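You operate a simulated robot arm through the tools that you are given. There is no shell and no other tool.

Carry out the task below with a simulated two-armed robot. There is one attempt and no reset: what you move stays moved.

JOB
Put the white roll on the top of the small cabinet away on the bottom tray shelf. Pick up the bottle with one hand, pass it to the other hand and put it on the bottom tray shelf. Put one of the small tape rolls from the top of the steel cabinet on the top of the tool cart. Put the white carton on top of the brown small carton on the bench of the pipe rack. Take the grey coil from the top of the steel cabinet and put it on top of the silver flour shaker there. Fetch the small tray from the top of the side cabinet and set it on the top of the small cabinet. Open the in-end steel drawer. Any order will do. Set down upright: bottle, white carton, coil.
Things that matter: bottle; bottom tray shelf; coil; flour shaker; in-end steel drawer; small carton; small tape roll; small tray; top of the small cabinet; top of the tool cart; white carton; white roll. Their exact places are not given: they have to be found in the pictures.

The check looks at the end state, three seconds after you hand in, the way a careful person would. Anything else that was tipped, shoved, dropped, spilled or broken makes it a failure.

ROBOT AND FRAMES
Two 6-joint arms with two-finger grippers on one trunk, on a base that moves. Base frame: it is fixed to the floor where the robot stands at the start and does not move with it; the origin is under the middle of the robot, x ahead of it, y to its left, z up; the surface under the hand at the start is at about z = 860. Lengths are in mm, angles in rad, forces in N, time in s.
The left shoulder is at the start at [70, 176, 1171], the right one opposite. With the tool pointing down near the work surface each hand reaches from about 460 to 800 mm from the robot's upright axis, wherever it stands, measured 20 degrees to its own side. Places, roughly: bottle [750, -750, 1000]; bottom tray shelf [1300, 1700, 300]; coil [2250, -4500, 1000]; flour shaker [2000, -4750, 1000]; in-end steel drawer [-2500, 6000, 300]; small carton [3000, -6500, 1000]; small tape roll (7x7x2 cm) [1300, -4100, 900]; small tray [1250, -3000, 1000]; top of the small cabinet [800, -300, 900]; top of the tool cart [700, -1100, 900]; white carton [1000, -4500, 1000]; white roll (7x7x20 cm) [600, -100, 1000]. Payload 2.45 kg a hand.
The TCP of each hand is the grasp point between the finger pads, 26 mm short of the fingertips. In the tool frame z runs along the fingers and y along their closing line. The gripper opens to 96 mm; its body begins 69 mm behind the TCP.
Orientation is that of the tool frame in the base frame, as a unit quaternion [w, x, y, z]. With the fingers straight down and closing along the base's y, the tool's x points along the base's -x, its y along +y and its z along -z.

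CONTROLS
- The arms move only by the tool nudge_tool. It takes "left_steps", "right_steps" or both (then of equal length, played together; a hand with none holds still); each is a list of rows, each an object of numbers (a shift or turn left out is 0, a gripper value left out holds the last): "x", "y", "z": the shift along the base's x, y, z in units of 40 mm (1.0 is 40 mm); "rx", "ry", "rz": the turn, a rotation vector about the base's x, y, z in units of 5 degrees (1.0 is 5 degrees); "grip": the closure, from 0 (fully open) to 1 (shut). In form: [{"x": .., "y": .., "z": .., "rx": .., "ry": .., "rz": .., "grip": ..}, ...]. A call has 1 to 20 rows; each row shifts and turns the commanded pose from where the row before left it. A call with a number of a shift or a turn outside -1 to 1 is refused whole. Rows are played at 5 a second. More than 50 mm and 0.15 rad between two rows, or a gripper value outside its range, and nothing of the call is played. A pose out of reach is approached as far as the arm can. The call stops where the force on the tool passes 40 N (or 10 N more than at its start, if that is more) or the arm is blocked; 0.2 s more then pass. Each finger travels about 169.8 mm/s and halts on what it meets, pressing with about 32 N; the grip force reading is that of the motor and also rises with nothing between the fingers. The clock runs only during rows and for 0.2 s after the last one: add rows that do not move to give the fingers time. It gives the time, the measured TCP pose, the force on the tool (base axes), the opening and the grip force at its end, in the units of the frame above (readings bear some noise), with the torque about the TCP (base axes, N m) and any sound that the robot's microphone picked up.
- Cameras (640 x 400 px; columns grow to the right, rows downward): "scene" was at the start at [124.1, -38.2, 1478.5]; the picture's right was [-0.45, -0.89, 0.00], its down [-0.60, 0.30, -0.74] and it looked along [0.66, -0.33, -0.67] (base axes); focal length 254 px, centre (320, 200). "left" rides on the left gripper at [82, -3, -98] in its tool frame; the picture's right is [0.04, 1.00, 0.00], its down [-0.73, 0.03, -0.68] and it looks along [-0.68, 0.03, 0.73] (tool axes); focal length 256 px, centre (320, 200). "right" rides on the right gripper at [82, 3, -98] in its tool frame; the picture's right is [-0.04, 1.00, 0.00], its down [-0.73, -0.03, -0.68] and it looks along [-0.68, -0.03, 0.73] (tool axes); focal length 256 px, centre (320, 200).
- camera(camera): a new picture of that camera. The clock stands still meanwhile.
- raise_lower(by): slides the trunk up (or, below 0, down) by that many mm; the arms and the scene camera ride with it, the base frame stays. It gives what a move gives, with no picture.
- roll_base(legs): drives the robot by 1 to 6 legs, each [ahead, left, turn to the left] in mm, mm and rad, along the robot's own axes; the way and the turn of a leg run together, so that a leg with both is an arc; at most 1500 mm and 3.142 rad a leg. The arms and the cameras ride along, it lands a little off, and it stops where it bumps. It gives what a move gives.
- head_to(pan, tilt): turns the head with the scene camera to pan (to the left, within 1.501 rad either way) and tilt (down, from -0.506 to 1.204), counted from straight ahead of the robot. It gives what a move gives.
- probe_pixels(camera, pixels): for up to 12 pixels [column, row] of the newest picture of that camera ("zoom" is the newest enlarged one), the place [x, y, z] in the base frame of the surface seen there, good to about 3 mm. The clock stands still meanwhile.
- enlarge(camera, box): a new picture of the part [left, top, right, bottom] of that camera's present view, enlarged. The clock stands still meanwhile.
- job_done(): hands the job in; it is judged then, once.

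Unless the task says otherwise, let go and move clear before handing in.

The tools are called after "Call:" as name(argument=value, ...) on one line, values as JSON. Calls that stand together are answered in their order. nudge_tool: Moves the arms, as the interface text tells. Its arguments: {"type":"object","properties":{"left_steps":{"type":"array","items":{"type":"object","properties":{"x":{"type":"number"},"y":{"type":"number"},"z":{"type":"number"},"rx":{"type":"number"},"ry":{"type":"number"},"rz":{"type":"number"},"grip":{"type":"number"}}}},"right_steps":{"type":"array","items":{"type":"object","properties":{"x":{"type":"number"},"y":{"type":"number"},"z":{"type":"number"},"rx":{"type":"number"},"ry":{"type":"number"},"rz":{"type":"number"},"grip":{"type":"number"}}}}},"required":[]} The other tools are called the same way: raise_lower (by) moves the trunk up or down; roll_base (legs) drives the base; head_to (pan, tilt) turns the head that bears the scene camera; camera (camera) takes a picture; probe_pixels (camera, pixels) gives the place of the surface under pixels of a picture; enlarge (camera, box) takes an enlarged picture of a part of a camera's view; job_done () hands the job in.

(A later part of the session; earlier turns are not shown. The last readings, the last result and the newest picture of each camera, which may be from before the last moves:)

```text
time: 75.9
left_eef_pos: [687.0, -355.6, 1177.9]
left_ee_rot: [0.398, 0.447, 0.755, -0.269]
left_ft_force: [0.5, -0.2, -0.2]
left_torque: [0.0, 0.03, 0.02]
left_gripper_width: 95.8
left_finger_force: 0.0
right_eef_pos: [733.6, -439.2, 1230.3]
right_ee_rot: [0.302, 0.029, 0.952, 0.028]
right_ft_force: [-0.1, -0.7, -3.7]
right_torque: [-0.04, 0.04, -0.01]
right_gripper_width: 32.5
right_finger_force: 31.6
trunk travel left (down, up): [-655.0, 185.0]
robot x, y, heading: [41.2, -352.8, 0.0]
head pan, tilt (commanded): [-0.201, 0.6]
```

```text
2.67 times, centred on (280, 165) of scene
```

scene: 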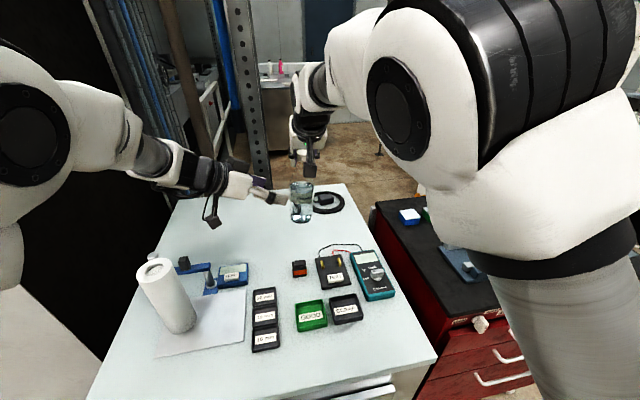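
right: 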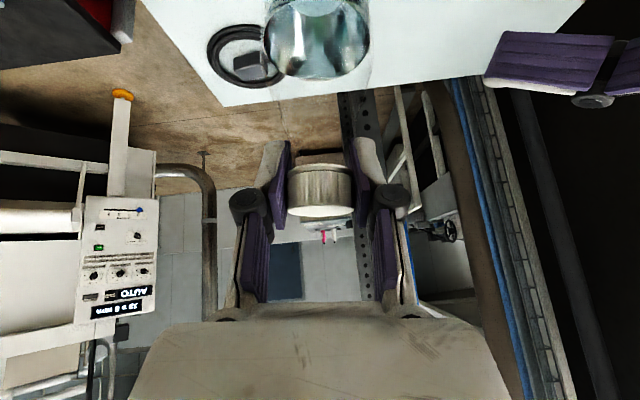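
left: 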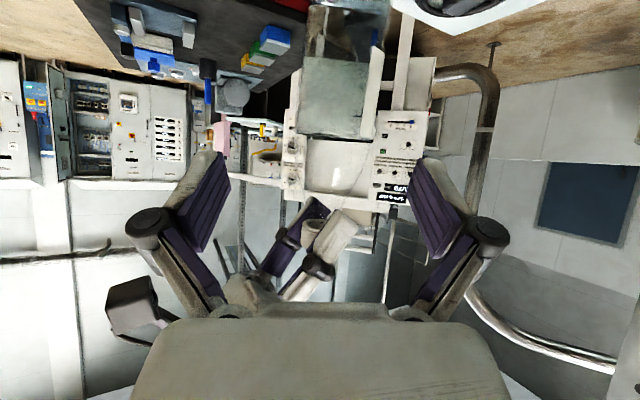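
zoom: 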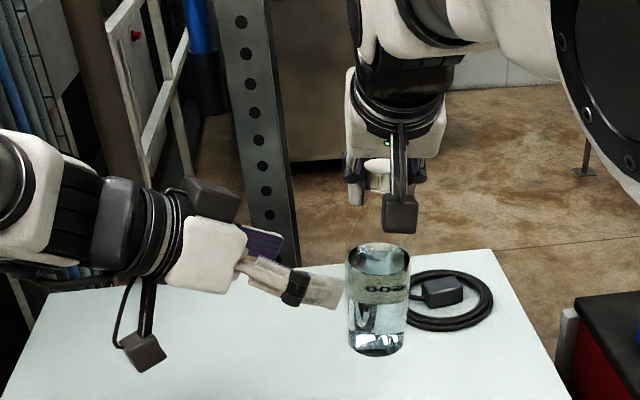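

The bottle body is centred at about (735,-436). The left hand aligns, goes in along its axis and closes at z≈1123.

Call:
nudge_tool(left_steps=[{"x": 0.225, "y": 0.05, "z": 0.09}, {"x": 0.244, "y": -0.516, "z": -0.366}, {"x": 0.244, "y": -0.516, "z": -0.366}, {"x": 0.244, "y": -0.516, "z": -0.366}, {"x": 0.244, "y": -0.516, "z": -0.366}, {}, {"grip": 0.2}, {"grip": 0.3}, {"grip": 1}, {}, {}])

Call:
enlarge(camera="scene", box=[180, 90, 380, 240])

Call:
camera(camera="left")

```text
time: 78.3
left_eef_pos: [738.3, -428.7, 1125.3]
left_ee_rot: [0.403, 0.438, 0.757, -0.271]
left_ft_force: [-18.7, -5.8, 4.1]
left_torque: [0.05, -1.23, -0.14]
left_gripper_width: 65.4
left_finger_force: 32.0
right_eef_pos: [734.7, -440.5, 1230.7]
right_ee_rot: [0.302, 0.029, 0.952, 0.029]
right_ft_force: [18.1, 5.4, -8.6]
right_torque: [0.49, -0.66, -0.06]
right_gripper_width: 32.1
right_finger_force: 32.2
trunk travel left (down, up): [-655.0, 185.0]
robot x, y, heading: [36.8, -351.9, 0.004]
head pan, tilt (commanded): [-0.201, 0.6]
```

```text
2.67 times, centred on (280, 165) of scene
```

zoom: 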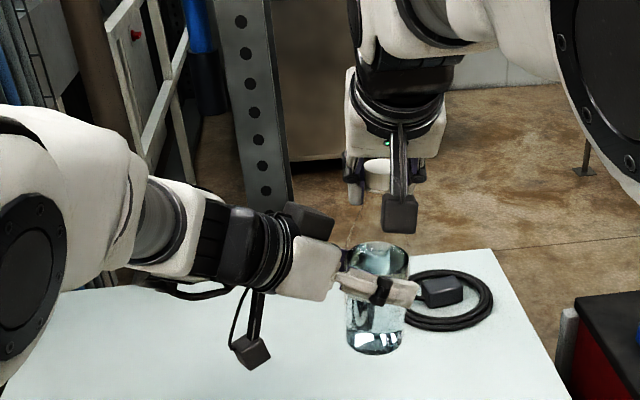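

```text
taken
```

left: 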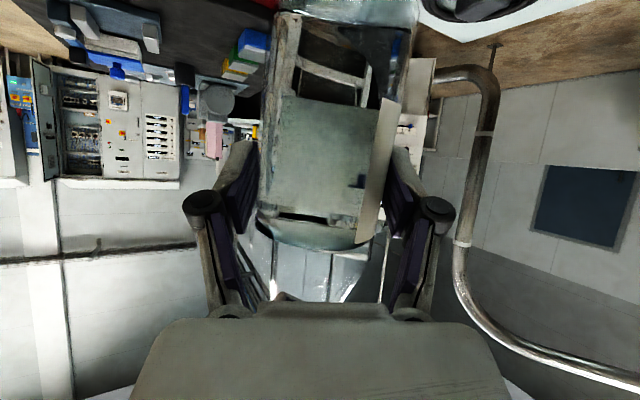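

The left hand holds the body (65.4 mm, full grip). The right hand opens and withdraws along its axis.

Call:
nudge_tool(right_steps=[{"grip": 0.4}, {"grip": 0}, {}, {"x": -0.2, "z": 0.5}, {"x": -0.4, "z": 0.7}, {"x": -0.4, "z": 0.7}, {"x": -0.4, "z": 0.7}, {"x": -0.3, "y": -0.5, "z": 0.5}, {"y": -1}, {"y": -1}, {}])

Call:
camera(camera="scene")

```text
time: 80.7
left_eef_pos: [739.1, -427.7, 1126.3]
left_ee_rot: [0.403, 0.438, 0.756, -0.272]
left_ft_force: [0.1, -0.5, 0.2]
left_torque: [0.04, 0.0, 0.0]
left_gripper_width: 62.2
left_finger_force: 31.6
right_eef_pos: [665.2, -537.5, 1354.8]
right_ee_rot: [0.302, 0.026, 0.953, 0.026]
right_ft_force: [-0.5, 0.6, -0.5]
right_torque: [-0.03, 0.0, -0.02]
right_gripper_width: 95.9
right_finger_force: 0.0
trunk travel left (down, up): [-655.0, 185.0]
robot x, y, heading: [40.9, -350.7, 0.004]
head pan, tilt (commanded): [-0.201, 0.6]
```

```text
taken
```

scene: 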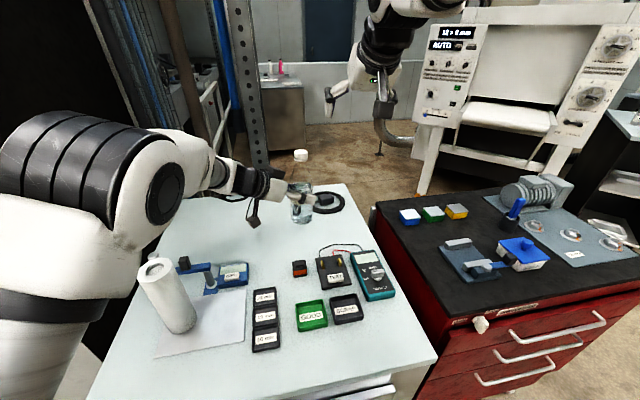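

The cap (300,155) and bottle body (300,205) are still in the left hand per the picture; the left force reads ~0 though, so I check closer.

Call:
enlarge(camera="scene", box=[200, 120, 380, 240])

Call:
camera(camera="left")

Call:
nudge_tool(left_steps=[{"z": 0.5}, {"z": 0.5}, {}, {}])

```text
3.33 times, centred on (290, 180) of scene
```

zoom: 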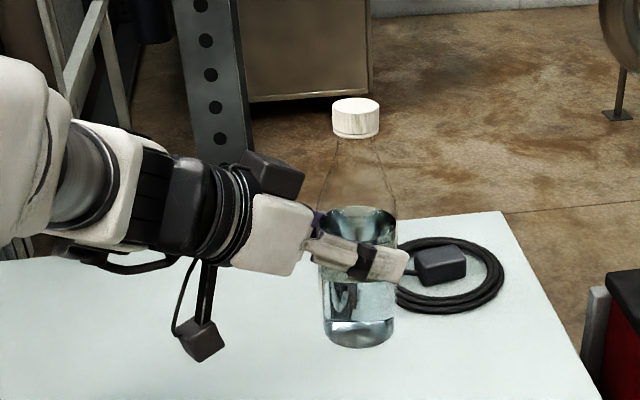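

```text
taken
```

left: 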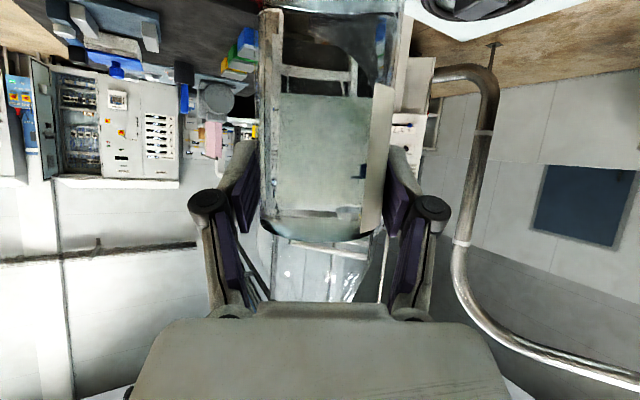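

```text
time: 81.7
left_eef_pos: [739.8, -428.3, 1161.0]
left_ee_rot: [0.398, 0.437, 0.759, -0.275]
left_ft_force: [-0.6, -0.2, -4.5]
left_torque: [0.01, 0.0, -0.03]
left_gripper_width: 61.9
left_finger_force: 32.2
right_eef_pos: [665.1, -539.6, 1354.6]
right_ee_rot: [0.301, 0.027, 0.953, 0.026]
right_ft_force: [-0.3, 0.6, 0.2]
right_torque: [-0.01, -0.02, 0.0]
right_gripper_width: 96.0
right_finger_force: 0.0
trunk travel left (down, up): [-655.0, 185.0]
robot x, y, heading: [40.2, -353.6, 0.006]
head pan, tilt (commanded): [-0.201, 0.6]
```

The left hand now carries the bottle (‑4.5 N). Before shifting left for the roll I check where the left elbow, the roll and the black cabinet side are.

Call:
camera(camera="scene")

Call:
probe_pixels(camera="scene", pixels=[[60, 150], [150, 200], [140, 90], [80, 90], [100, 340], [157, 265], [148, 262], [165, 262], [175, 320], [190, 325], [150, 300], [205, 280]])

```text
taken
```

scene: 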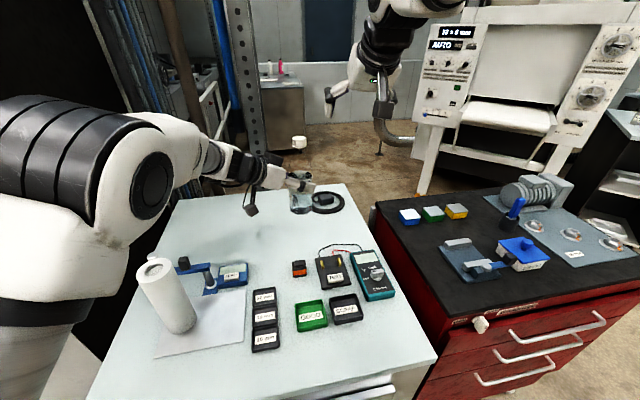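

```text
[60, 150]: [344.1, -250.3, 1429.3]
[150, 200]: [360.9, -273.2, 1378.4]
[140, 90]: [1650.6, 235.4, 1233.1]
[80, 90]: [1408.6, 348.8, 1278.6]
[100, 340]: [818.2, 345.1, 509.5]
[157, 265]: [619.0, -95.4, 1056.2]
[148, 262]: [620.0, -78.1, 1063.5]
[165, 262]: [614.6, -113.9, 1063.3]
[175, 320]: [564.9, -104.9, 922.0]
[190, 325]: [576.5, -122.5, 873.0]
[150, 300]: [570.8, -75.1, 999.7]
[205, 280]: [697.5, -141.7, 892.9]
```

Elbow is high and tucked (z≈1430), the black side is at y≈345; the roll's axis is about (597,-88), top z≈1063. I yaw the left hand back to forward, moving the bottle up and left.

Call:
nudge_tool(left_steps=[{"rz": 1, "x": -0.123, "y": 0.554, "z": 0.19}, {"rz": 1, "x": -0.123, "y": 0.554, "z": 0.19}, {"rz": 1, "x": -0.123, "y": 0.554, "z": 0.19}, {"rz": 1, "x": -0.123, "y": 0.554, "z": 0.19}, {"rz": 1, "x": -0.123, "y": 0.554, "z": 0.19}, {"rz": 1, "x": -0.123, "y": 0.554, "z": 0.19}, {"rz": 1, "x": -0.123, "y": 0.554, "z": 0.19}, {"rz": 1, "x": -0.123, "y": 0.554, "z": 0.19}, {"rz": 1, "x": -0.123, "y": 0.554, "z": 0.19}, {"rz": 1, "x": -0.123, "y": 0.554, "z": 0.19}, {"rz": 1, "x": -0.123, "y": 0.554, "z": 0.19}, {"rz": 1, "x": -0.123, "y": 0.554, "z": 0.19}, {}])

Call:
camera(camera="scene")

```text
time: 84.5
left_eef_pos: [676.9, -169.8, 1253.6]
left_ee_rot: [0.479, 0.008, 0.877, -0.032]
left_ft_force: [-0.5, -0.8, -4.1]
left_torque: [0.0, 0.03, 0.03]
left_gripper_width: 62.3
left_finger_force: 31.8
right_eef_pos: [664.3, -540.0, 1355.1]
right_ee_rot: [0.302, 0.026, 0.953, 0.027]
right_ft_force: [-0.1, -0.3, -0.4]
right_torque: [-0.01, 0.01, 0.03]
right_gripper_width: 96.0
right_finger_force: 0.1
trunk travel left (down, up): [-655.0, 185.0]
robot x, y, heading: [40.1, -351.3, 0.003]
head pan, tilt (commanded): [-0.201, 0.6]
```

```text
taken
```

scene: 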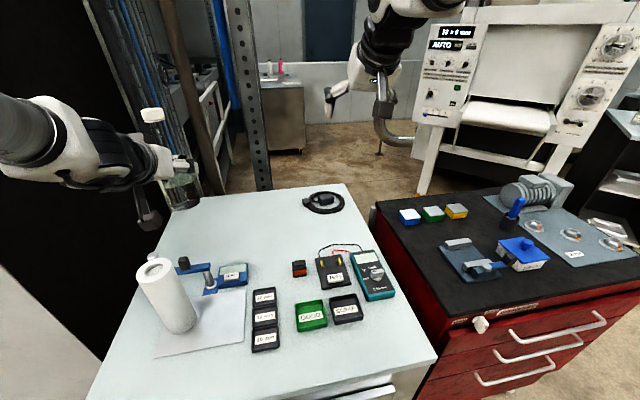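

The left hand holds the bottle forward and upright. I drive back 80 and left 430 so the right hand can reach the roll.

Call:
roll_base(legs=[[-80, 0, 0], [0, 430, 0]])

Call:
head_to(pan=-0.1, tilt=0.75)

Call:
nudge_tool(right_steps=[{"ry": -1}, {"ry": -1}, {"ry": -1}, {"ry": -1}, {"ry": -1}])

Call:
camera(camera="scene")

```text
time: 87.7
left_eef_pos: [595.5, 252.5, 1254.2]
left_ee_rot: [0.479, 0.011, 0.877, -0.033]
left_ft_force: [0.8, -0.1, -4.2]
left_torque: [-0.01, 0.0, -0.01]
left_gripper_width: 62.2
left_finger_force: 32.1
right_eef_pos: [583.2, -118.6, 1354.8]
right_ee_rot: [0.302, 0.028, 0.953, 0.027]
right_ft_force: [1.3, 0.6, 0.1]
right_torque: [-0.04, 0.03, 0.01]
right_gripper_width: 96.1
right_finger_force: 0.1
trunk travel left (down, up): [-655.0, 185.0]
robot x, y, heading: [-44.3, 74.6, -0.001]
head pan, tilt (commanded): [-0.201, 0.6]
```

```text
time: 88.4
left_eef_pos: [595.5, 252.4, 1253.3]
left_ee_rot: [0.479, 0.01, 0.877, -0.034]
left_ft_force: [-0.1, 0.6, -3.7]
left_torque: [0.05, 0.02, 0.0]
left_gripper_width: 62.2
left_finger_force: 32.3
right_eef_pos: [583.4, -115.2, 1355.7]
right_ee_rot: [0.302, 0.027, 0.953, 0.026]
right_ft_force: [0.9, -0.8, -0.2]
right_torque: [-0.01, 0.01, -0.02]
right_gripper_width: 96.0
right_finger_force: 0.0
trunk travel left (down, up): [-655.0, 185.0]
robot x, y, heading: [-43.0, 73.8, 0.002]
head pan, tilt (commanded): [-0.099, 0.75]
```

```text
time: 89.6
left_eef_pos: [596.4, 252.3, 1254.6]
left_ee_rot: [0.478, 0.011, 0.878, -0.034]
left_ft_force: [-0.5, 0.0, -4.4]
left_torque: [0.0, 0.04, -0.01]
left_gripper_width: 62.0
left_finger_force: 31.5
right_eef_pos: [609.3, -116.3, 1350.6]
right_ee_rot: [0.502, 0.021, 0.864, 0.031]
right_ft_force: [-0.3, 0.5, 0.3]
right_torque: [0.01, -0.02, -0.01]
right_gripper_width: 96.0
right_finger_force: 0.1
right hand out of reach, approached as far as the arm can: row 3, 4, 5
trunk travel left (down, up): [-655.0, 185.0]
robot x, y, heading: [-44.4, 69.3, 0.001]
head pan, tilt (commanded): [-0.099, 0.75]
```

```text
taken
```

scene: 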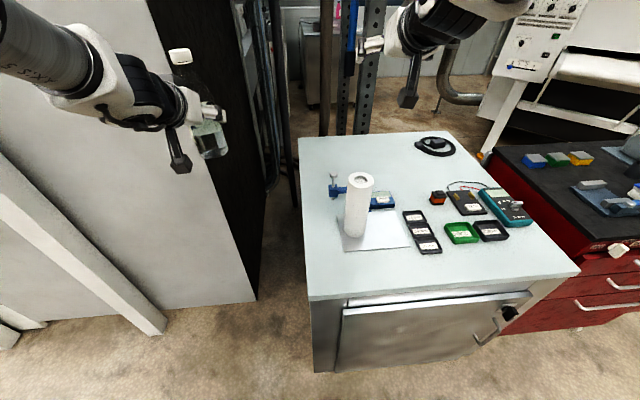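

The right tool is at 60° tilt above the roll. I move it back and down toward a stand-off in front of the roll, watching for reach clipping.

Call:
nudge_tool(right_steps=[{"x": -0.5, "y": 0.2, "z": -1}, {"x": -0.5, "y": 0.2, "z": -1}, {"x": -0.5, "y": 0.2, "z": -1}, {"x": -0.5, "z": -1}, {}])

```text
time: 90.8
left_eef_pos: [595.2, 252.6, 1255.9]
left_ee_rot: [0.478, 0.011, 0.877, -0.033]
left_ft_force: [-0.4, -0.5, -4.5]
left_torque: [0.0, 0.03, 0.01]
left_gripper_width: 61.9
left_finger_force: 32.6
right_eef_pos: [534.8, -96.6, 1190.2]
right_ee_rot: [0.498, 0.028, 0.866, 0.039]
right_ft_force: [-0.4, 0.7, -0.3]
right_torque: [-0.01, -0.02, 0.03]
right_gripper_width: 96.1
right_finger_force: 0.1
right hand out of reach, approached as far as the arm can: row 1
trunk travel left (down, up): [-655.0, 185.0]
robot x, y, heading: [-39.2, 67.3, 0.002]
head pan, tilt (commanded): [-0.099, 0.75]
```

Reach eases lower down. I continue to the stand-off at about (490,-87,1012).

Call:
nudge_tool(right_steps=[{"x": -0.5, "y": 0.05, "z": -0.8}, {"x": -0.4, "y": 0.05, "z": -0.9}, {"x": -0.2, "y": 0.05, "z": -0.95}, {"y": 0.05, "z": -0.95}, {"y": 0.05, "z": -0.85}, {}])

Call:
camera(camera="right")

Call:
camera(camera="scene")

```text
time: 92.2
left_eef_pos: [594.8, 252.0, 1254.1]
left_ee_rot: [0.479, 0.012, 0.877, -0.035]
left_ft_force: [-0.2, -0.4, -3.4]
left_torque: [0.02, 0.01, 0.01]
left_gripper_width: 61.9
left_finger_force: 31.9
right_eef_pos: [488.2, -107.1, 1147.7]
right_ee_rot: [0.493, 0.032, 0.868, 0.057]
right_ft_force: [1.4, 0.4, -0.1]
right_torque: [0.01, 0.0, 0.01]
right_gripper_width: 96.1
right_finger_force: 0.1
right hand out of reach, approached as far as the arm can: row 1, 2, 3, 4, 5
trunk travel left (down, up): [-655.0, 185.0]
robot x, y, heading: [-43.0, 67.3, 0.005]
head pan, tilt (commanded): [-0.099, 0.75]
```

```text
taken
```

right: 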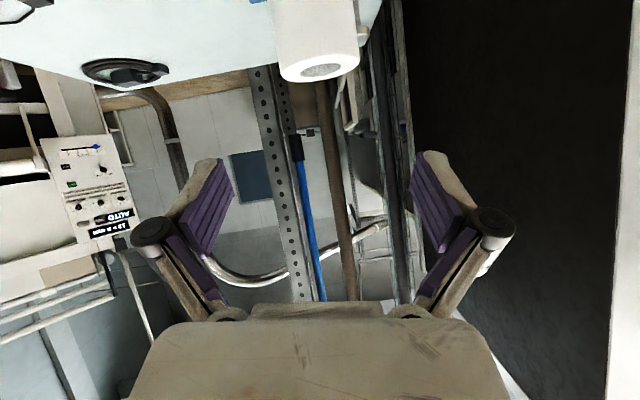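

```text
taken
```

scene: 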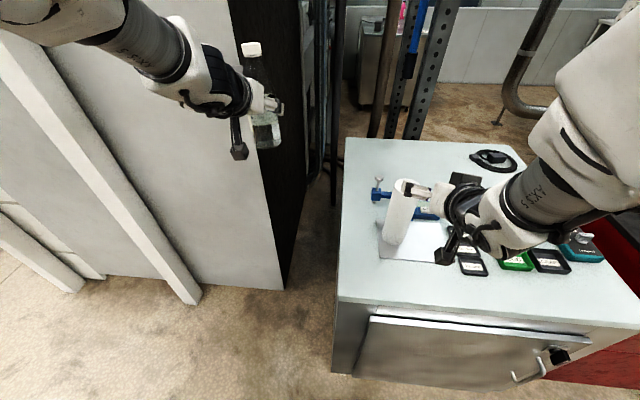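

The hand is clipped at z≈1148 because the roll is too near the body. I back the base 110 mm and retry.

Call:
roll_base(legs=[[-110, 0, 0]])

Call:
nudge_tool(right_steps=[{"x": 1}, {"x": 1, "y": 0.25}, {"x": 0.7, "y": 0.25, "z": -0.6}, {"z": -1}, {"z": -1}, {"z": -0.8}, {}])

```text
time: 93.4
left_eef_pos: [486.4, 251.7, 1254.9]
left_ee_rot: [0.479, 0.011, 0.877, -0.034]
left_ft_force: [-0.2, 0.1, -4.2]
left_torque: [-0.02, 0.03, 0.0]
left_gripper_width: 62.3
left_finger_force: 32.1
right_eef_pos: [377.2, -107.1, 1145.0]
right_ee_rot: [0.49, 0.032, 0.869, 0.058]
right_ft_force: [-0.5, -1.0, 0.2]
right_torque: [0.01, 0.0, -0.02]
right_gripper_width: 96.0
right_finger_force: 0.1
trunk travel left (down, up): [-655.0, 185.0]
robot x, y, heading: [-149.8, 72.3, -0.006]
head pan, tilt (commanded): [-0.099, 0.75]
```

```text
time: 95.0
left_eef_pos: [484.8, 252.1, 1255.8]
left_ee_rot: [0.479, 0.011, 0.877, -0.034]
left_ft_force: [1.5, 0.0, -4.7]
left_torque: [0.0, 0.04, 0.02]
left_gripper_width: 62.0
left_finger_force: 31.7
right_eef_pos: [474.1, -75.4, 1137.2]
right_ee_rot: [0.483, 0.052, 0.87, 0.087]
right_ft_force: [0.2, -1.1, -0.1]
right_torque: [0.01, 0.02, -0.01]
right_gripper_width: 95.6
right_finger_force: 0.0
right hand out of reach, approached as far as the arm can: row 1, 3, 4, 5, 6
trunk travel left (down, up): [-655.0, 185.0]
robot x, y, heading: [-151.6, 68.8, -0.01]
head pan, tilt (commanded): [-0.099, 0.75]
```

Wrist pitch limits the low, near-horizontal tool. I raise the right hand relative to the body and lower the trunk by 220 instead, so the forearm is flatter.

Call:
nudge_tool(right_steps=[{"z": 1, "x": -0.3}, {"z": 1, "x": -0.3}, {"z": 1}, {"z": 1}, {}])

Call:
raise_lower(by=-220)

Call:
camera(camera="scene")

Call:
camera(camera="right")

```text
time: 96.2
left_eef_pos: [484.6, 252.8, 1255.2]
left_ee_rot: [0.479, 0.011, 0.877, -0.035]
left_ft_force: [0.2, -0.1, -4.2]
left_torque: [-0.01, 0.01, 0.02]
left_gripper_width: 61.9
left_finger_force: 32.4
right_eef_pos: [471.4, -72.0, 1266.4]
right_ee_rot: [0.484, 0.035, 0.872, 0.059]
right_ft_force: [0.8, 0.1, -0.1]
right_torque: [0.0, 0.01, 0.02]
right_gripper_width: 96.1
right_finger_force: 0.1
right hand out of reach, approached as far as the arm can: row 1, 3, 4
trunk travel left (down, up): [-655.0, 185.0]
robot x, y, heading: [-154.5, 69.3, -0.001]
head pan, tilt (commanded): [-0.099, 0.75]
```

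```text
time: 98.6
left_eef_pos: [485.6, 252.1, 1033.6]
left_ee_rot: [0.479, 0.011, 0.877, -0.034]
left_ft_force: [-0.4, 0.0, -5.2]
left_torque: [-0.01, 0.01, 0.02]
left_gripper_width: 62.1
left_finger_force: 32.4
right_eef_pos: [471.4, -71.2, 1046.0]
right_ee_rot: [0.484, 0.034, 0.872, 0.059]
right_ft_force: [0.5, 0.8, 0.2]
right_torque: [0.0, -0.03, 0.0]
right_gripper_width: 96.1
right_finger_force: 0.2
trunk travel left (down, up): [-435.0, 405.0]
robot x, y, heading: [-152.3, 70.1, -0.003]
head pan, tilt (commanded): [-0.099, 0.75]
```

```text
taken
```

scene: 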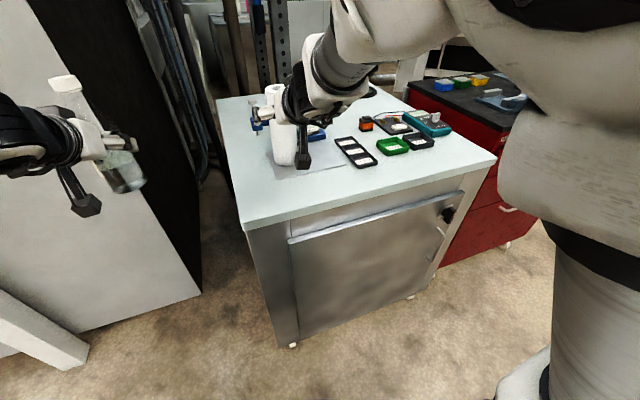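

```text
taken
```

right: 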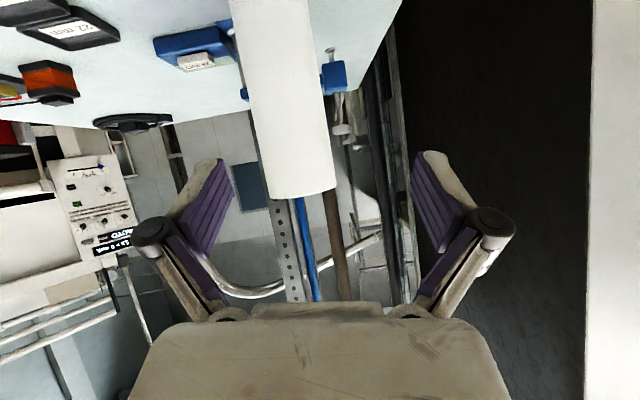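

The roll is at column ~292 in the right view, slightly to the -y side. I level the tool's roll (rx −7.8°), align to y=−88 and stop just short of the roll.

Call:
nudge_tool(right_steps=[{"rx": -0.78, "y": -0.2}, {"rx": -0.78, "y": -0.2}, {"x": 0.45, "z": -0.35}, {"x": 0.45, "z": -0.3}, {}])

Call:
camera(camera="right")

```text
time: 99.8
left_eef_pos: [484.7, 252.5, 1036.4]
left_ee_rot: [0.479, 0.011, 0.877, -0.034]
left_ft_force: [0.3, -0.2, -3.8]
left_torque: [0.0, -0.06, -0.04]
left_gripper_width: 61.9
left_finger_force: 32.2
right_eef_pos: [506.3, -86.3, 1028.3]
right_ee_rot: [0.492, -0.002, 0.87, -0.002]
right_ft_force: [-0.4, 0.8, -0.3]
right_torque: [0.01, 0.02, 0.0]
right_gripper_width: 96.0
right_finger_force: 0.2
trunk travel left (down, up): [-435.0, 405.0]
robot x, y, heading: [-149.3, 69.2, -0.005]
head pan, tilt (commanded): [-0.099, 0.75]
```

```text
taken
```

right: 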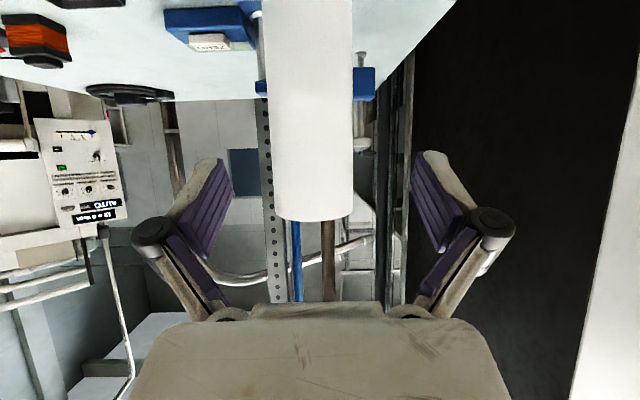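

The roll is well aligned (columns 265-352). I probe its surface for the exact centre.

Call:
probe_pixels(camera="right", pixels=[[310, 100], [275, 100], [345, 100], [312, 180], [312, 215], [308, 30]])

```text
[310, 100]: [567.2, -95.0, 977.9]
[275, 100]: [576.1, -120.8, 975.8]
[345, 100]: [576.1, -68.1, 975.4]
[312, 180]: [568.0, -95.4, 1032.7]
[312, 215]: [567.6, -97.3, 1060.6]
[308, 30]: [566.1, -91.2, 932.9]
```

Roll centre is about (602,-95). I go in along the axis and close.

Call:
nudge_tool(right_steps=[{"y": -0.22}, {"x": 0.6, "z": -0.4}, {"x": 0.6, "z": -0.4}, {"x": 0.6, "z": -0.4}, {"x": 0.55, "z": -0.35}, {}, {"grip": 0.15}, {"grip": 1}, {}, {}])

Call:
camera(camera="right")

```text
time: 102.0
left_eef_pos: [486.0, 253.8, 1035.7]
left_ee_rot: [0.478, 0.011, 0.877, -0.034]
left_ft_force: [0.0, -1.3, -3.3]
left_torque: [0.01, 0.05, -0.01]
left_gripper_width: 61.7
left_finger_force: 32.2
right_eef_pos: [600.9, -104.9, 978.9]
right_ee_rot: [0.488, -0.008, 0.873, 0.01]
right_ft_force: [2.0, 2.3, 5.4]
right_torque: [0.18, -0.29, 0.04]
right_gripper_width: 66.6
right_finger_force: 32.1
right hand out of reach, approached as far as the arm can: row 4, 5
trunk travel left (down, up): [-435.0, 405.0]
robot x, y, heading: [-151.2, 72.7, 0.002]
head pan, tilt (commanded): [-0.099, 0.75]
```

```text
taken
```

right: 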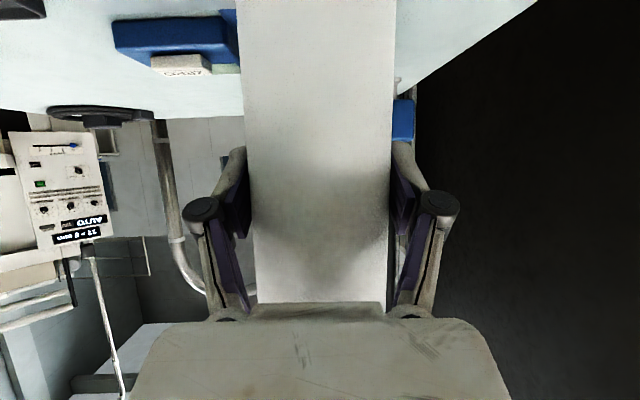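

The roll is gripped (66.6 mm). I lift it straight with the trunk.

Call:
raise_lower(by=150)

Call:
camera(camera="scene")

```text
time: 103.7
left_eef_pos: [487.7, 252.3, 1184.6]
left_ee_rot: [0.478, 0.011, 0.878, -0.034]
left_ft_force: [-0.1, 0.8, -4.1]
left_torque: [0.03, 0.02, -0.01]
left_gripper_width: 62.0
left_finger_force: 31.7
right_eef_pos: [602.9, -105.5, 1126.3]
right_ee_rot: [0.485, -0.009, 0.874, 0.01]
right_ft_force: [0.5, 0.3, -4.8]
right_torque: [0.03, 0.0, 0.0]
right_gripper_width: 66.8
right_finger_force: 31.9
trunk travel left (down, up): [-585.0, 255.0]
robot x, y, heading: [-156.2, 73.8, 0.001]
head pan, tilt (commanded): [-0.099, 0.75]
```

```text
taken
```

scene: 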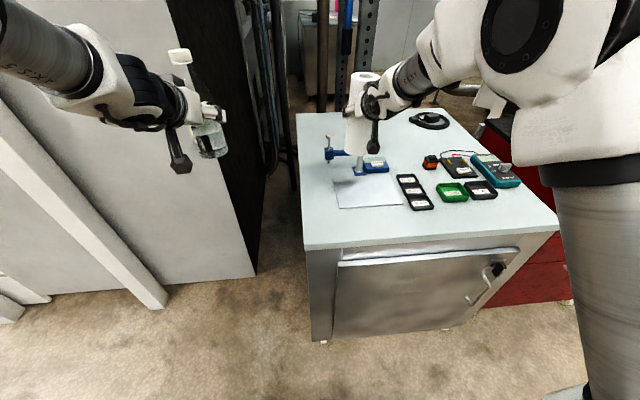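

Both objects are held. I back away and drive around the sink table's outer side.

Call:
roll_base(legs=[[-600, 0, 0], [-144, 1480, 0], [0, 1480, 0], [0, 1150, 0]])

Call:
head_to(pan=0.0, tilt=0.4)

Call:
head_to(pan=0.0, tilt=0.4)

Call:
camera(camera="scene")

```text
time: 118.1
left_eef_pos: [-260.9, 2586.9, 1189.8]
left_ee_rot: [0.485, 0.013, 0.874, -0.042]
left_ft_force: [7.6, -21.2, 6.5]
left_torque: [-1.8, -0.41, 0.17]
left_gripper_width: 67.1
left_finger_force: 32.5
right_eef_pos: [-147.9, 2235.0, 1124.8]
right_ee_rot: [0.484, -0.006, 0.875, 0.009]
right_ft_force: [-0.1, 1.8, -5.9]
right_torque: [-0.04, 0.04, -0.04]
right_gripper_width: 66.6
right_finger_force: 31.7
trunk travel left (down, up): [-585.0, 255.0]
robot x, y, heading: [-897.7, 2416.0, -0.004]
head pan, tilt (commanded): [-0.099, 0.75]
stopped in leg 3: the force on the tool passed its limit at 50 N (the readings are from after the stop); the commanded pose is now the measured one
```

```text
time: 118.9
left_eef_pos: [-264.2, 2588.1, 1189.7]
left_ee_rot: [0.484, 0.012, 0.874, -0.037]
left_ft_force: [0.0, -19.9, 8.6]
left_torque: [-1.47, 0.13, 0.23]
left_gripper_width: 67.0
left_finger_force: 32.1
right_eef_pos: [-149.5, 2232.9, 1125.9]
right_ee_rot: [0.486, -0.008, 0.874, 0.013]
right_ft_force: [0.0, 0.1, -4.7]
right_torque: [0.02, 0.04, 0.02]
right_gripper_width: 66.4
right_finger_force: 31.7
trunk travel left (down, up): [-585.0, 255.0]
robot x, y, heading: [-901.1, 2415.4, 0.003]
head pan, tilt (commanded): [0.0, 0.4]
```

```text
time: 119.5
left_eef_pos: [-263.5, 2587.5, 1189.5]
left_ee_rot: [0.483, 0.013, 0.875, -0.037]
left_ft_force: [0.4, -21.3, 8.9]
left_torque: [-1.54, 0.08, 0.19]
left_gripper_width: 67.1
left_finger_force: 31.6
right_eef_pos: [-149.0, 2232.2, 1126.1]
right_ee_rot: [0.486, -0.007, 0.874, 0.012]
right_ft_force: [-0.3, 0.5, -5.8]
right_torque: [0.0, 0.0, -0.01]
right_gripper_width: 66.5
right_finger_force: 31.7
trunk travel left (down, up): [-585.0, 255.0]
robot x, y, heading: [-902.0, 2415.7, 0.004]
head pan, tilt (commanded): [0.0, 0.4]
```

```text
taken
```

scene: 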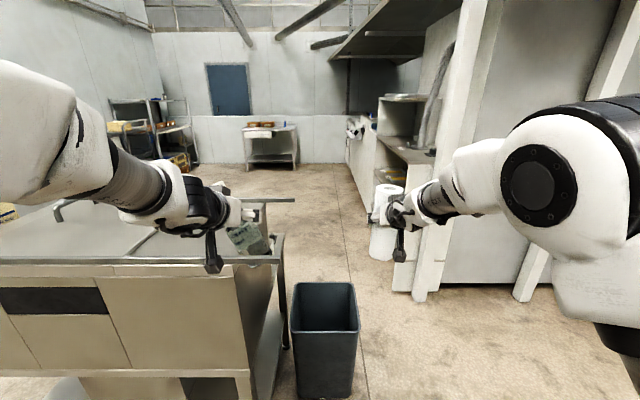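

My left hand's bottle bumped the sink's side (bottle near (250,240) is tilted). I back off to the right at once and look.

Call:
roll_base(legs=[[0, -150, 0]])

Call:
camera(camera="scene")

Call:
camera(camera="left")

```text
time: 120.9
left_eef_pos: [-262.2, 2441.4, 1187.6]
left_ee_rot: [0.481, 0.011, 0.876, -0.039]
left_ft_force: [-0.2, 0.1, -3.6]
left_torque: [0.04, -0.02, 0.0]
left_gripper_width: 63.2
left_finger_force: 32.0
right_eef_pos: [-148.0, 2087.3, 1126.2]
right_ee_rot: [0.486, -0.008, 0.874, 0.01]
right_ft_force: [0.4, 0.0, -5.7]
right_torque: [0.02, 0.01, -0.03]
right_gripper_width: 66.8
right_finger_force: 31.4
trunk travel left (down, up): [-585.0, 255.0]
robot x, y, heading: [-902.0, 2263.1, 0.005]
head pan, tilt (commanded): [0.0, 0.4]
```

```text
taken
```

scene: 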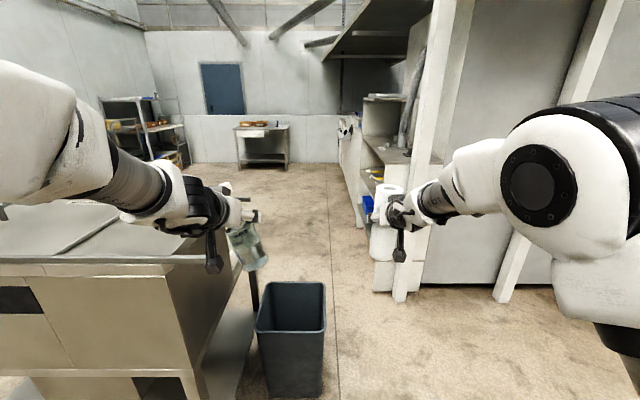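

```text
taken
```

left: 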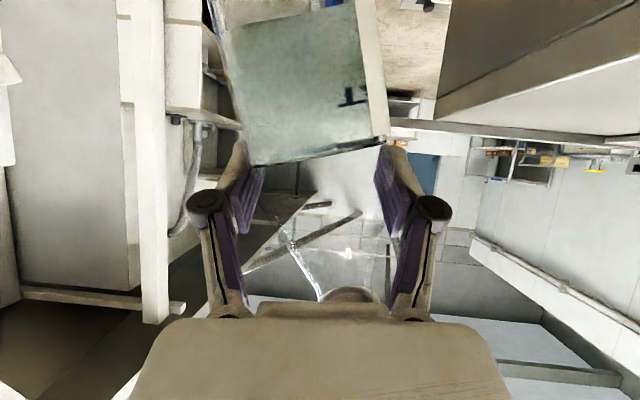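

The bottle turned in the grip by roughly 15°, still held. I check the sink and bin positions for any displacement.

Call:
probe_pixels(camera="scene", pixels=[[170, 263], [20, 262], [254, 306], [255, 330], [265, 390], [320, 390], [100, 260], [240, 235], [255, 265], [390, 215], [120, 210], [200, 255]])

```text
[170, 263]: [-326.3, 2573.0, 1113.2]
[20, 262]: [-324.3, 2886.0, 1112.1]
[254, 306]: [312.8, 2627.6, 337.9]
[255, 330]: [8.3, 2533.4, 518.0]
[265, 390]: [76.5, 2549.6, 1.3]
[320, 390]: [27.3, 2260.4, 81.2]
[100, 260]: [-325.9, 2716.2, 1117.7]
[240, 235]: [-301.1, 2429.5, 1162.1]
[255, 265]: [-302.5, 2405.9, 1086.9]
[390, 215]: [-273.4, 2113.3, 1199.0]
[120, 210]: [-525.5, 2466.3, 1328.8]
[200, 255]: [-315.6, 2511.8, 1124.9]
```

The sink top is at z≈1113 and it and the bin are where they were. I rotate the left hand about +x by ~11.5° to make the bottle upright again.

Call:
nudge_tool(left_steps=[{"rx": 0.77}, {"rx": 0.77}, {"rx": 0.77}, {}])

Call:
roll_base(legs=[[-450, 0, 0]])

Call:
enlarge(camera="scene", box=[180, 160, 320, 300])

Call:
camera(camera="left")

```text
time: 121.9
left_eef_pos: [-261.4, 2439.4, 1187.5]
left_ee_rot: [0.478, 0.061, 0.875, 0.049]
left_ft_force: [-0.4, 0.6, -4.7]
left_torque: [0.02, -0.06, 0.0]
left_gripper_width: 62.9
left_finger_force: 32.2
right_eef_pos: [-148.5, 2086.3, 1126.2]
right_ee_rot: [0.485, -0.008, 0.874, 0.01]
right_ft_force: [0.1, 0.4, -5.5]
right_torque: [0.0, -0.02, -0.02]
right_gripper_width: 66.5
right_finger_force: 32.4
trunk travel left (down, up): [-585.0, 255.0]
robot x, y, heading: [-898.7, 2261.4, 0.003]
head pan, tilt (commanded): [0.0, 0.4]
```

```text
time: 124.6
left_eef_pos: [-709.6, 2440.4, 1187.4]
left_ee_rot: [0.478, 0.06, 0.875, 0.05]
left_ft_force: [0.3, 0.0, -4.0]
left_torque: [0.02, -0.04, 0.0]
left_gripper_width: 63.1
left_finger_force: 31.8
right_eef_pos: [-594.9, 2085.9, 1125.4]
right_ee_rot: [0.486, -0.008, 0.874, 0.01]
right_ft_force: [0.6, 0.2, -6.2]
right_torque: [0.0, 0.01, 0.0]
right_gripper_width: 66.5
right_finger_force: 32.2
trunk travel left (down, up): [-585.0, 255.0]
robot x, y, heading: [-1347.4, 2262.8, 0.005]
head pan, tilt (commanded): [0.0, 0.4]
```

```text
2.86 times, centred on (250, 230) of scene
```

zoom: 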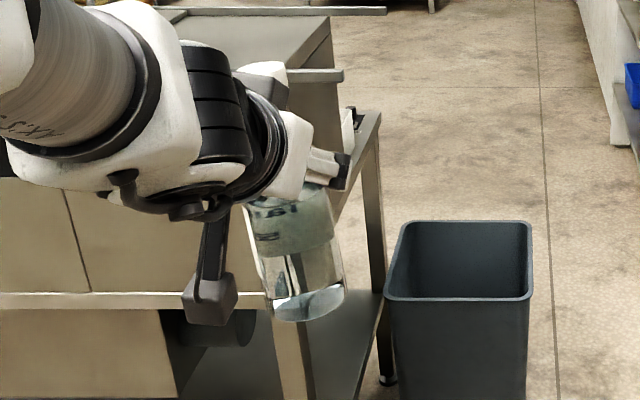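

```text
taken
```

left: 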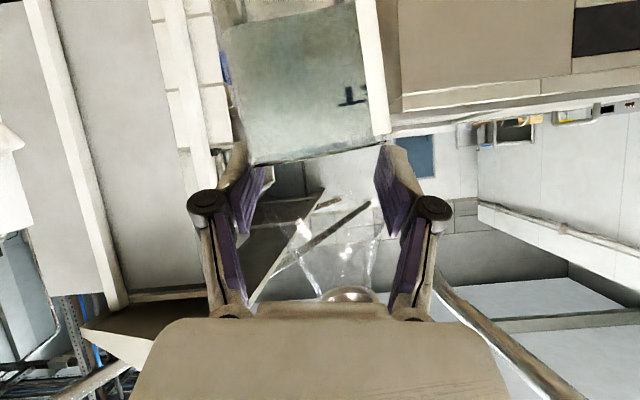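

The bottle still seems to lean a little (edges ~13° in the zoom against ~7.5° expected for a vertical). I probe its surface at two heights.

Call:
probe_pixels(camera="zoom", pixels=[[262, 230], [280, 230], [297, 230], [315, 230], [328, 230], [275, 285], [290, 285], [305, 285], [320, 285], [336, 285], [300, 318], [325, 310]])

```text
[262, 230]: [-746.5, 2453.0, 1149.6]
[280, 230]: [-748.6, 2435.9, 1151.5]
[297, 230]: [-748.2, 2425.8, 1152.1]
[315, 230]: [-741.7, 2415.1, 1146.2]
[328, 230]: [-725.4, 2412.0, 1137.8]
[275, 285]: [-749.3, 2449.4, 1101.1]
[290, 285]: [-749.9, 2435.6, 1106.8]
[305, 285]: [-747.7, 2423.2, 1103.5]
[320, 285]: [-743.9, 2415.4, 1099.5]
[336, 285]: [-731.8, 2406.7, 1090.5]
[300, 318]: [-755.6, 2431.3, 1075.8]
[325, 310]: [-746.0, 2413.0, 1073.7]
```

The tilt left is about 3°. I correct it slightly, then look left along the planned path.

Call:
nudge_tool(left_steps=[{"rx": 0.5, "ry": -0.4}, {}])

Call:
roll_base(legs=[[0, 1000, 0]])

Call:
head_to(pan=0.35, tilt=0.3)

Call:
head_to(pan=0.35, tilt=0.3)

Call:
camera(camera="scene")

```text
time: 125.2
left_eef_pos: [-709.1, 2439.0, 1187.5]
left_ee_rot: [0.483, 0.064, 0.872, 0.055]
left_ft_force: [-0.9, 0.1, -4.6]
left_torque: [-0.01, -0.03, 0.0]
left_gripper_width: 62.9
left_finger_force: 32.2
right_eef_pos: [-594.7, 2085.9, 1125.3]
right_ee_rot: [0.486, -0.008, 0.874, 0.009]
right_ft_force: [-0.3, 0.1, -5.0]
right_torque: [0.02, -0.02, 0.0]
right_gripper_width: 66.4
right_finger_force: 31.9
trunk travel left (down, up): [-585.0, 255.0]
robot x, y, heading: [-1348.1, 2260.4, -0.003]
head pan, tilt (commanded): [0.0, 0.4]
```

```text
time: 130.4
left_eef_pos: [-714.7, 3441.5, 1187.0]
left_ee_rot: [0.483, 0.061, 0.872, 0.057]
left_ft_force: [-0.4, 0.2, -4.2]
left_torque: [-0.02, -0.05, 0.02]
left_gripper_width: 62.9
left_finger_force: 32.4
right_eef_pos: [-598.0, 3088.1, 1125.1]
right_ee_rot: [0.485, -0.012, 0.874, 0.013]
right_ft_force: [0.3, 0.5, -6.1]
right_torque: [0.02, -0.01, -0.01]
right_gripper_width: 66.6
right_finger_force: 32.3
trunk travel left (down, up): [-585.0, 255.0]
robot x, y, heading: [-1353.7, 3257.6, 0.011]
head pan, tilt (commanded): [0.0, 0.4]
```

```text
time: 131.2
left_eef_pos: [-715.4, 3440.4, 1186.0]
left_ee_rot: [0.483, 0.062, 0.872, 0.056]
left_ft_force: [0.5, 0.7, -4.3]
left_torque: [-0.04, -0.04, -0.01]
left_gripper_width: 63.0
left_finger_force: 32.2
right_eef_pos: [-598.3, 3089.2, 1126.2]
right_ee_rot: [0.485, -0.011, 0.874, 0.012]
right_ft_force: [0.2, 0.3, -4.4]
right_torque: [-0.01, 0.0, 0.0]
right_gripper_width: 66.8
right_finger_force: 32.2
trunk travel left (down, up): [-585.0, 255.0]
robot x, y, heading: [-1353.3, 3258.7, 0.008]
head pan, tilt (commanded): [0.351, 0.3]
```

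```text
time: 131.8
left_eef_pos: [-715.1, 3441.1, 1186.7]
left_ee_rot: [0.482, 0.062, 0.872, 0.057]
left_ft_force: [1.0, 0.5, -4.4]
left_torque: [-0.01, -0.06, 0.0]
left_gripper_width: 62.6
left_finger_force: 32.6
right_eef_pos: [-598.3, 3088.7, 1126.1]
right_ee_rot: [0.486, -0.011, 0.874, 0.012]
right_ft_force: [-0.2, -1.0, -5.3]
right_torque: [-0.03, 0.03, 0.02]
right_gripper_width: 67.0
right_finger_force: 31.8
trunk travel left (down, up): [-585.0, 255.0]
robot x, y, heading: [-1353.2, 3256.8, 0.01]
head pan, tilt (commanded): [0.351, 0.3]
```

```text
taken
```

scene: 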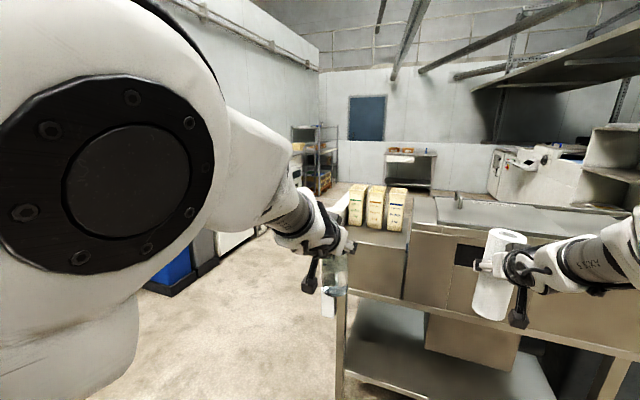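

The sink table extends left to about column 340. I probe its end corner and the floor beyond.

Call:
probe_pixels(camera="scene", pixels=[[348, 235], [345, 290], [340, 390], [275, 280], [200, 260], [240, 230], [330, 190], [410, 150], [370, 215], [300, 350]])

```text
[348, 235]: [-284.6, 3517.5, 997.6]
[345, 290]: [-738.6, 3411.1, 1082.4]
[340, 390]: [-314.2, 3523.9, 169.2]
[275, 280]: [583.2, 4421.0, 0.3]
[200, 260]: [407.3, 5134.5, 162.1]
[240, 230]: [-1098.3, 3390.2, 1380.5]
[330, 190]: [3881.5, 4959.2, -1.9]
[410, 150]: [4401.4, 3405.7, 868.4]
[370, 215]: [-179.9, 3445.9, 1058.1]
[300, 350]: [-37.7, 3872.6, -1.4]
```

The table ends at y≈3525; the corridor y≈4000-4700 is free. I drive around its end and turn to face the shelf side.

Call:
roll_base(legs=[[0, 1050, 0], [1450, 0, 0], [1000, 0, 0], [0, 0, -1.571], [700, 0, 0]])

Call:
head_to(pan=0.0, tilt=0.5)

Call:
head_to(pan=0.0, tilt=0.5)

Call:
camera(camera="scene")

```text
time: 156.1
left_eef_pos: [1245.8, 2963.9, 1186.4]
left_ee_rot: [0.377, 0.667, 0.565, -0.306]
left_ft_force: [-0.7, -0.1, -4.4]
left_torque: [-0.03, -0.02, -0.02]
left_gripper_width: 62.5
left_finger_force: 32.1
right_eef_pos: [890.1, 2855.4, 1125.1]
right_ee_rot: [0.347, 0.618, 0.618, -0.34]
right_ft_force: [0.2, -0.3, -5.5]
right_torque: [0.0, 0.0, 0.02]
right_gripper_width: 66.6
right_finger_force: 32.1
trunk travel left (down, up): [-585.0, 255.0]
robot x, y, heading: [1079.4, 3606.5, -1.587]
head pan, tilt (commanded): [0.351, 0.3]
```

```text
time: 156.9
left_eef_pos: [1245.3, 2963.2, 1186.7]
left_ee_rot: [0.378, 0.667, 0.565, -0.306]
left_ft_force: [0.4, 0.2, -4.5]
left_torque: [-0.06, 0.0, -0.01]
left_gripper_width: 62.2
left_finger_force: 31.7
right_eef_pos: [890.3, 2854.4, 1126.0]
right_ee_rot: [0.347, 0.618, 0.618, -0.339]
right_ft_force: [-0.8, 0.5, -5.2]
right_torque: [-0.02, -0.01, 0.01]
right_gripper_width: 66.4
right_finger_force: 31.5
trunk travel left (down, up): [-585.0, 255.0]
robot x, y, heading: [1083.2, 3605.9, -1.59]
head pan, tilt (commanded): [0.0, 0.499]
```

```text
time: 157.5
left_eef_pos: [1244.9, 2964.0, 1186.8]
left_ee_rot: [0.378, 0.667, 0.564, -0.307]
left_ft_force: [0.6, 0.3, -4.2]
left_torque: [-0.04, -0.02, -0.02]
left_gripper_width: 62.3
left_finger_force: 32.0
right_eef_pos: [889.8, 2854.6, 1125.4]
right_ee_rot: [0.347, 0.618, 0.618, -0.34]
right_ft_force: [-0.1, 1.2, -5.4]
right_torque: [-0.01, -0.01, -0.03]
right_gripper_width: 66.4
right_finger_force: 32.6
trunk travel left (down, up): [-585.0, 255.0]
robot x, y, heading: [1077.1, 3604.8, -1.585]
head pan, tilt (commanded): [0.0, 0.499]
```

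```text
taken
```

scene: 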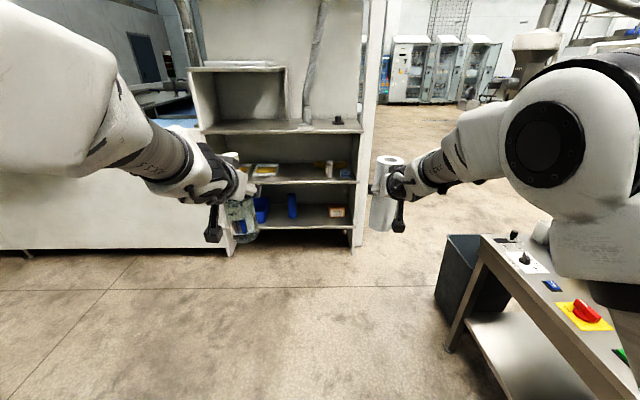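

The shelf is now straight ahead; its bottom tray shelf spans about columns 235-350, rows 200-230. I enlarge and probe it.

Call:
enlarge(camera="scene", box=[190, 110, 390, 260])

```text
2.67 times, centred on (290, 185) of scene
```

zoom: 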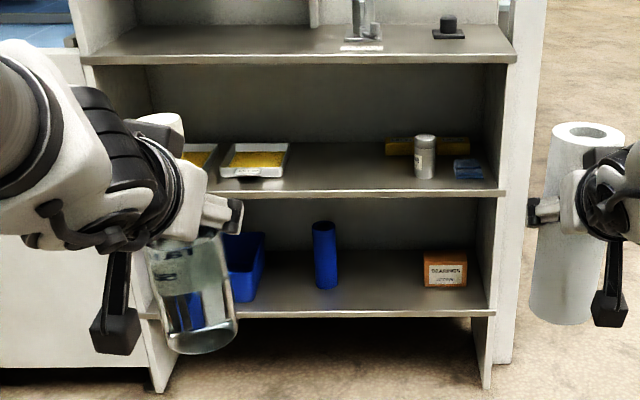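

Call:
probe_pixels(camera="zoom", pixels=[[325, 235], [325, 285], [445, 280], [443, 255], [470, 275], [420, 275], [390, 275], [485, 312], [300, 312], [260, 240], [380, 300], [380, 240]])

```text
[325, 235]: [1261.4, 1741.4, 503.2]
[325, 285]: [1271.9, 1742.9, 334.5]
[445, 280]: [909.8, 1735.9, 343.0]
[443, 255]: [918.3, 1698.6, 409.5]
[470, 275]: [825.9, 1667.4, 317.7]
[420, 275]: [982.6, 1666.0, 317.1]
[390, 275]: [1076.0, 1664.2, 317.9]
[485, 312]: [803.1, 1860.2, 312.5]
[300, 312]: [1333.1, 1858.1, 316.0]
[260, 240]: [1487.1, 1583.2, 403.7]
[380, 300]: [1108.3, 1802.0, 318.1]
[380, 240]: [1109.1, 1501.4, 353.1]
```

Shelf surface is z≈318, y 1500–1858; free spots are x≈980–1235 and the front strip y>1745. I lower the trunk fully here in the open to test how low the hands can get.

Call:
raise_lower(by=-585)

Call:
nudge_tool(right_steps=[{"z": -0.5}, {"z": -0.5}, {"z": -0.5}, {"z": -0.5}, {}], left_steps=[{"z": -1}, {"z": -1}, {"z": -1}, {"z": -1}, {}])

```text
refused: -585 is not a number from -400 to 400
```

```text
time: 158.7
left_eef_pos: [1228.9, 2982.6, 1106.3]
left_ee_rot: [0.355, 0.66, 0.577, -0.325]
left_ft_force: [1.2, 0.1, -3.8]
left_torque: [-0.03, -0.02, 0.03]
left_gripper_width: 62.3
left_finger_force: 32.1
left hand out of reach, approached as far as the arm can: row 2, 3, 4
right_eef_pos: [883.4, 2842.9, 1081.0]
right_ee_rot: [0.351, 0.615, 0.626, -0.325]
right_ft_force: [0.4, 0.5, -5.1]
right_torque: [-0.01, -0.01, -0.01]
right_gripper_width: 66.2
right_finger_force: 31.6
right hand out of reach, approached as far as the arm can: row 1, 2, 3, 4
trunk travel left (down, up): [-585.0, 255.0]
robot x, y, heading: [1078.7, 3607.1, -1.585]
head pan, tilt (commanded): [0.0, 0.499]
```

At this tilt both hands clip near shoulder height (right −20, left +5 mm). I test whether reaching farther out lets the right hand go lower.

Call:
nudge_tool(right_steps=[{"y": -1}, {"y": -1}, {"y": -1}, {"z": -1}, {"z": -1}, {}])

```text
time: 160.1
left_eef_pos: [1231.3, 2982.7, 1101.8]
left_ee_rot: [0.351, 0.662, 0.579, -0.323]
left_ft_force: [0.2, -0.2, -4.6]
left_torque: [-0.02, 0.01, -0.02]
left_gripper_width: 62.3
left_finger_force: 31.8
right_eef_pos: [829.9, 2770.5, 993.8]
right_ee_rot: [0.349, 0.616, 0.623, -0.332]
right_ft_force: [0.5, -0.2, -6.0]
right_torque: [0.03, -0.01, 0.01]
right_gripper_width: 66.2
right_finger_force: 32.5
right hand out of reach, approached as far as the arm can: row 1, 2, 3, 5
trunk travel left (down, up): [-585.0, 255.0]
robot x, y, heading: [1078.0, 3609.9, -1.587]
head pan, tilt (commanded): [0.0, 0.499]
```

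Extended and farther to its own side (rel 839, −248) the right hand gets 107 mm below shoulder height – enough. I test the same for the left hand.

Call:
nudge_tool(left_steps=[{"x": 0.5, "y": -0.85, "z": 0.1}, {"x": 0.5, "y": -0.85}, {"x": 0.5, "y": -0.85}, {"x": 0.5, "y": -0.85}, {"x": 0.5, "y": -0.85}, {"x": 0.2, "y": -0.85}, {"z": -0.8}, {"z": -0.8}, {"z": -0.8}, {"z": -0.8}, {}])

```text
time: 162.5
left_eef_pos: [1295.7, 2837.7, 1050.7]
left_ee_rot: [0.339, 0.689, 0.558, -0.315]
left_ft_force: [-0.1, -0.1, -3.5]
left_torque: [-0.04, -0.01, -0.01]
left_gripper_width: 62.2
left_finger_force: 32.2
left hand out of reach, approached as far as the arm can: row 1, 2, 3, 4, 6, 7, 8, 9, 10
right_eef_pos: [829.5, 2770.6, 992.8]
right_ee_rot: [0.35, 0.617, 0.623, -0.331]
right_ft_force: [0.4, -1.1, -6.4]
right_torque: [0.01, 0.02, -0.02]
right_gripper_width: 66.3
right_finger_force: 31.7
trunk travel left (down, up): [-585.0, 255.0]
robot x, y, heading: [1077.6, 3609.2, -1.58]
head pan, tilt (commanded): [0.0, 0.499]
```

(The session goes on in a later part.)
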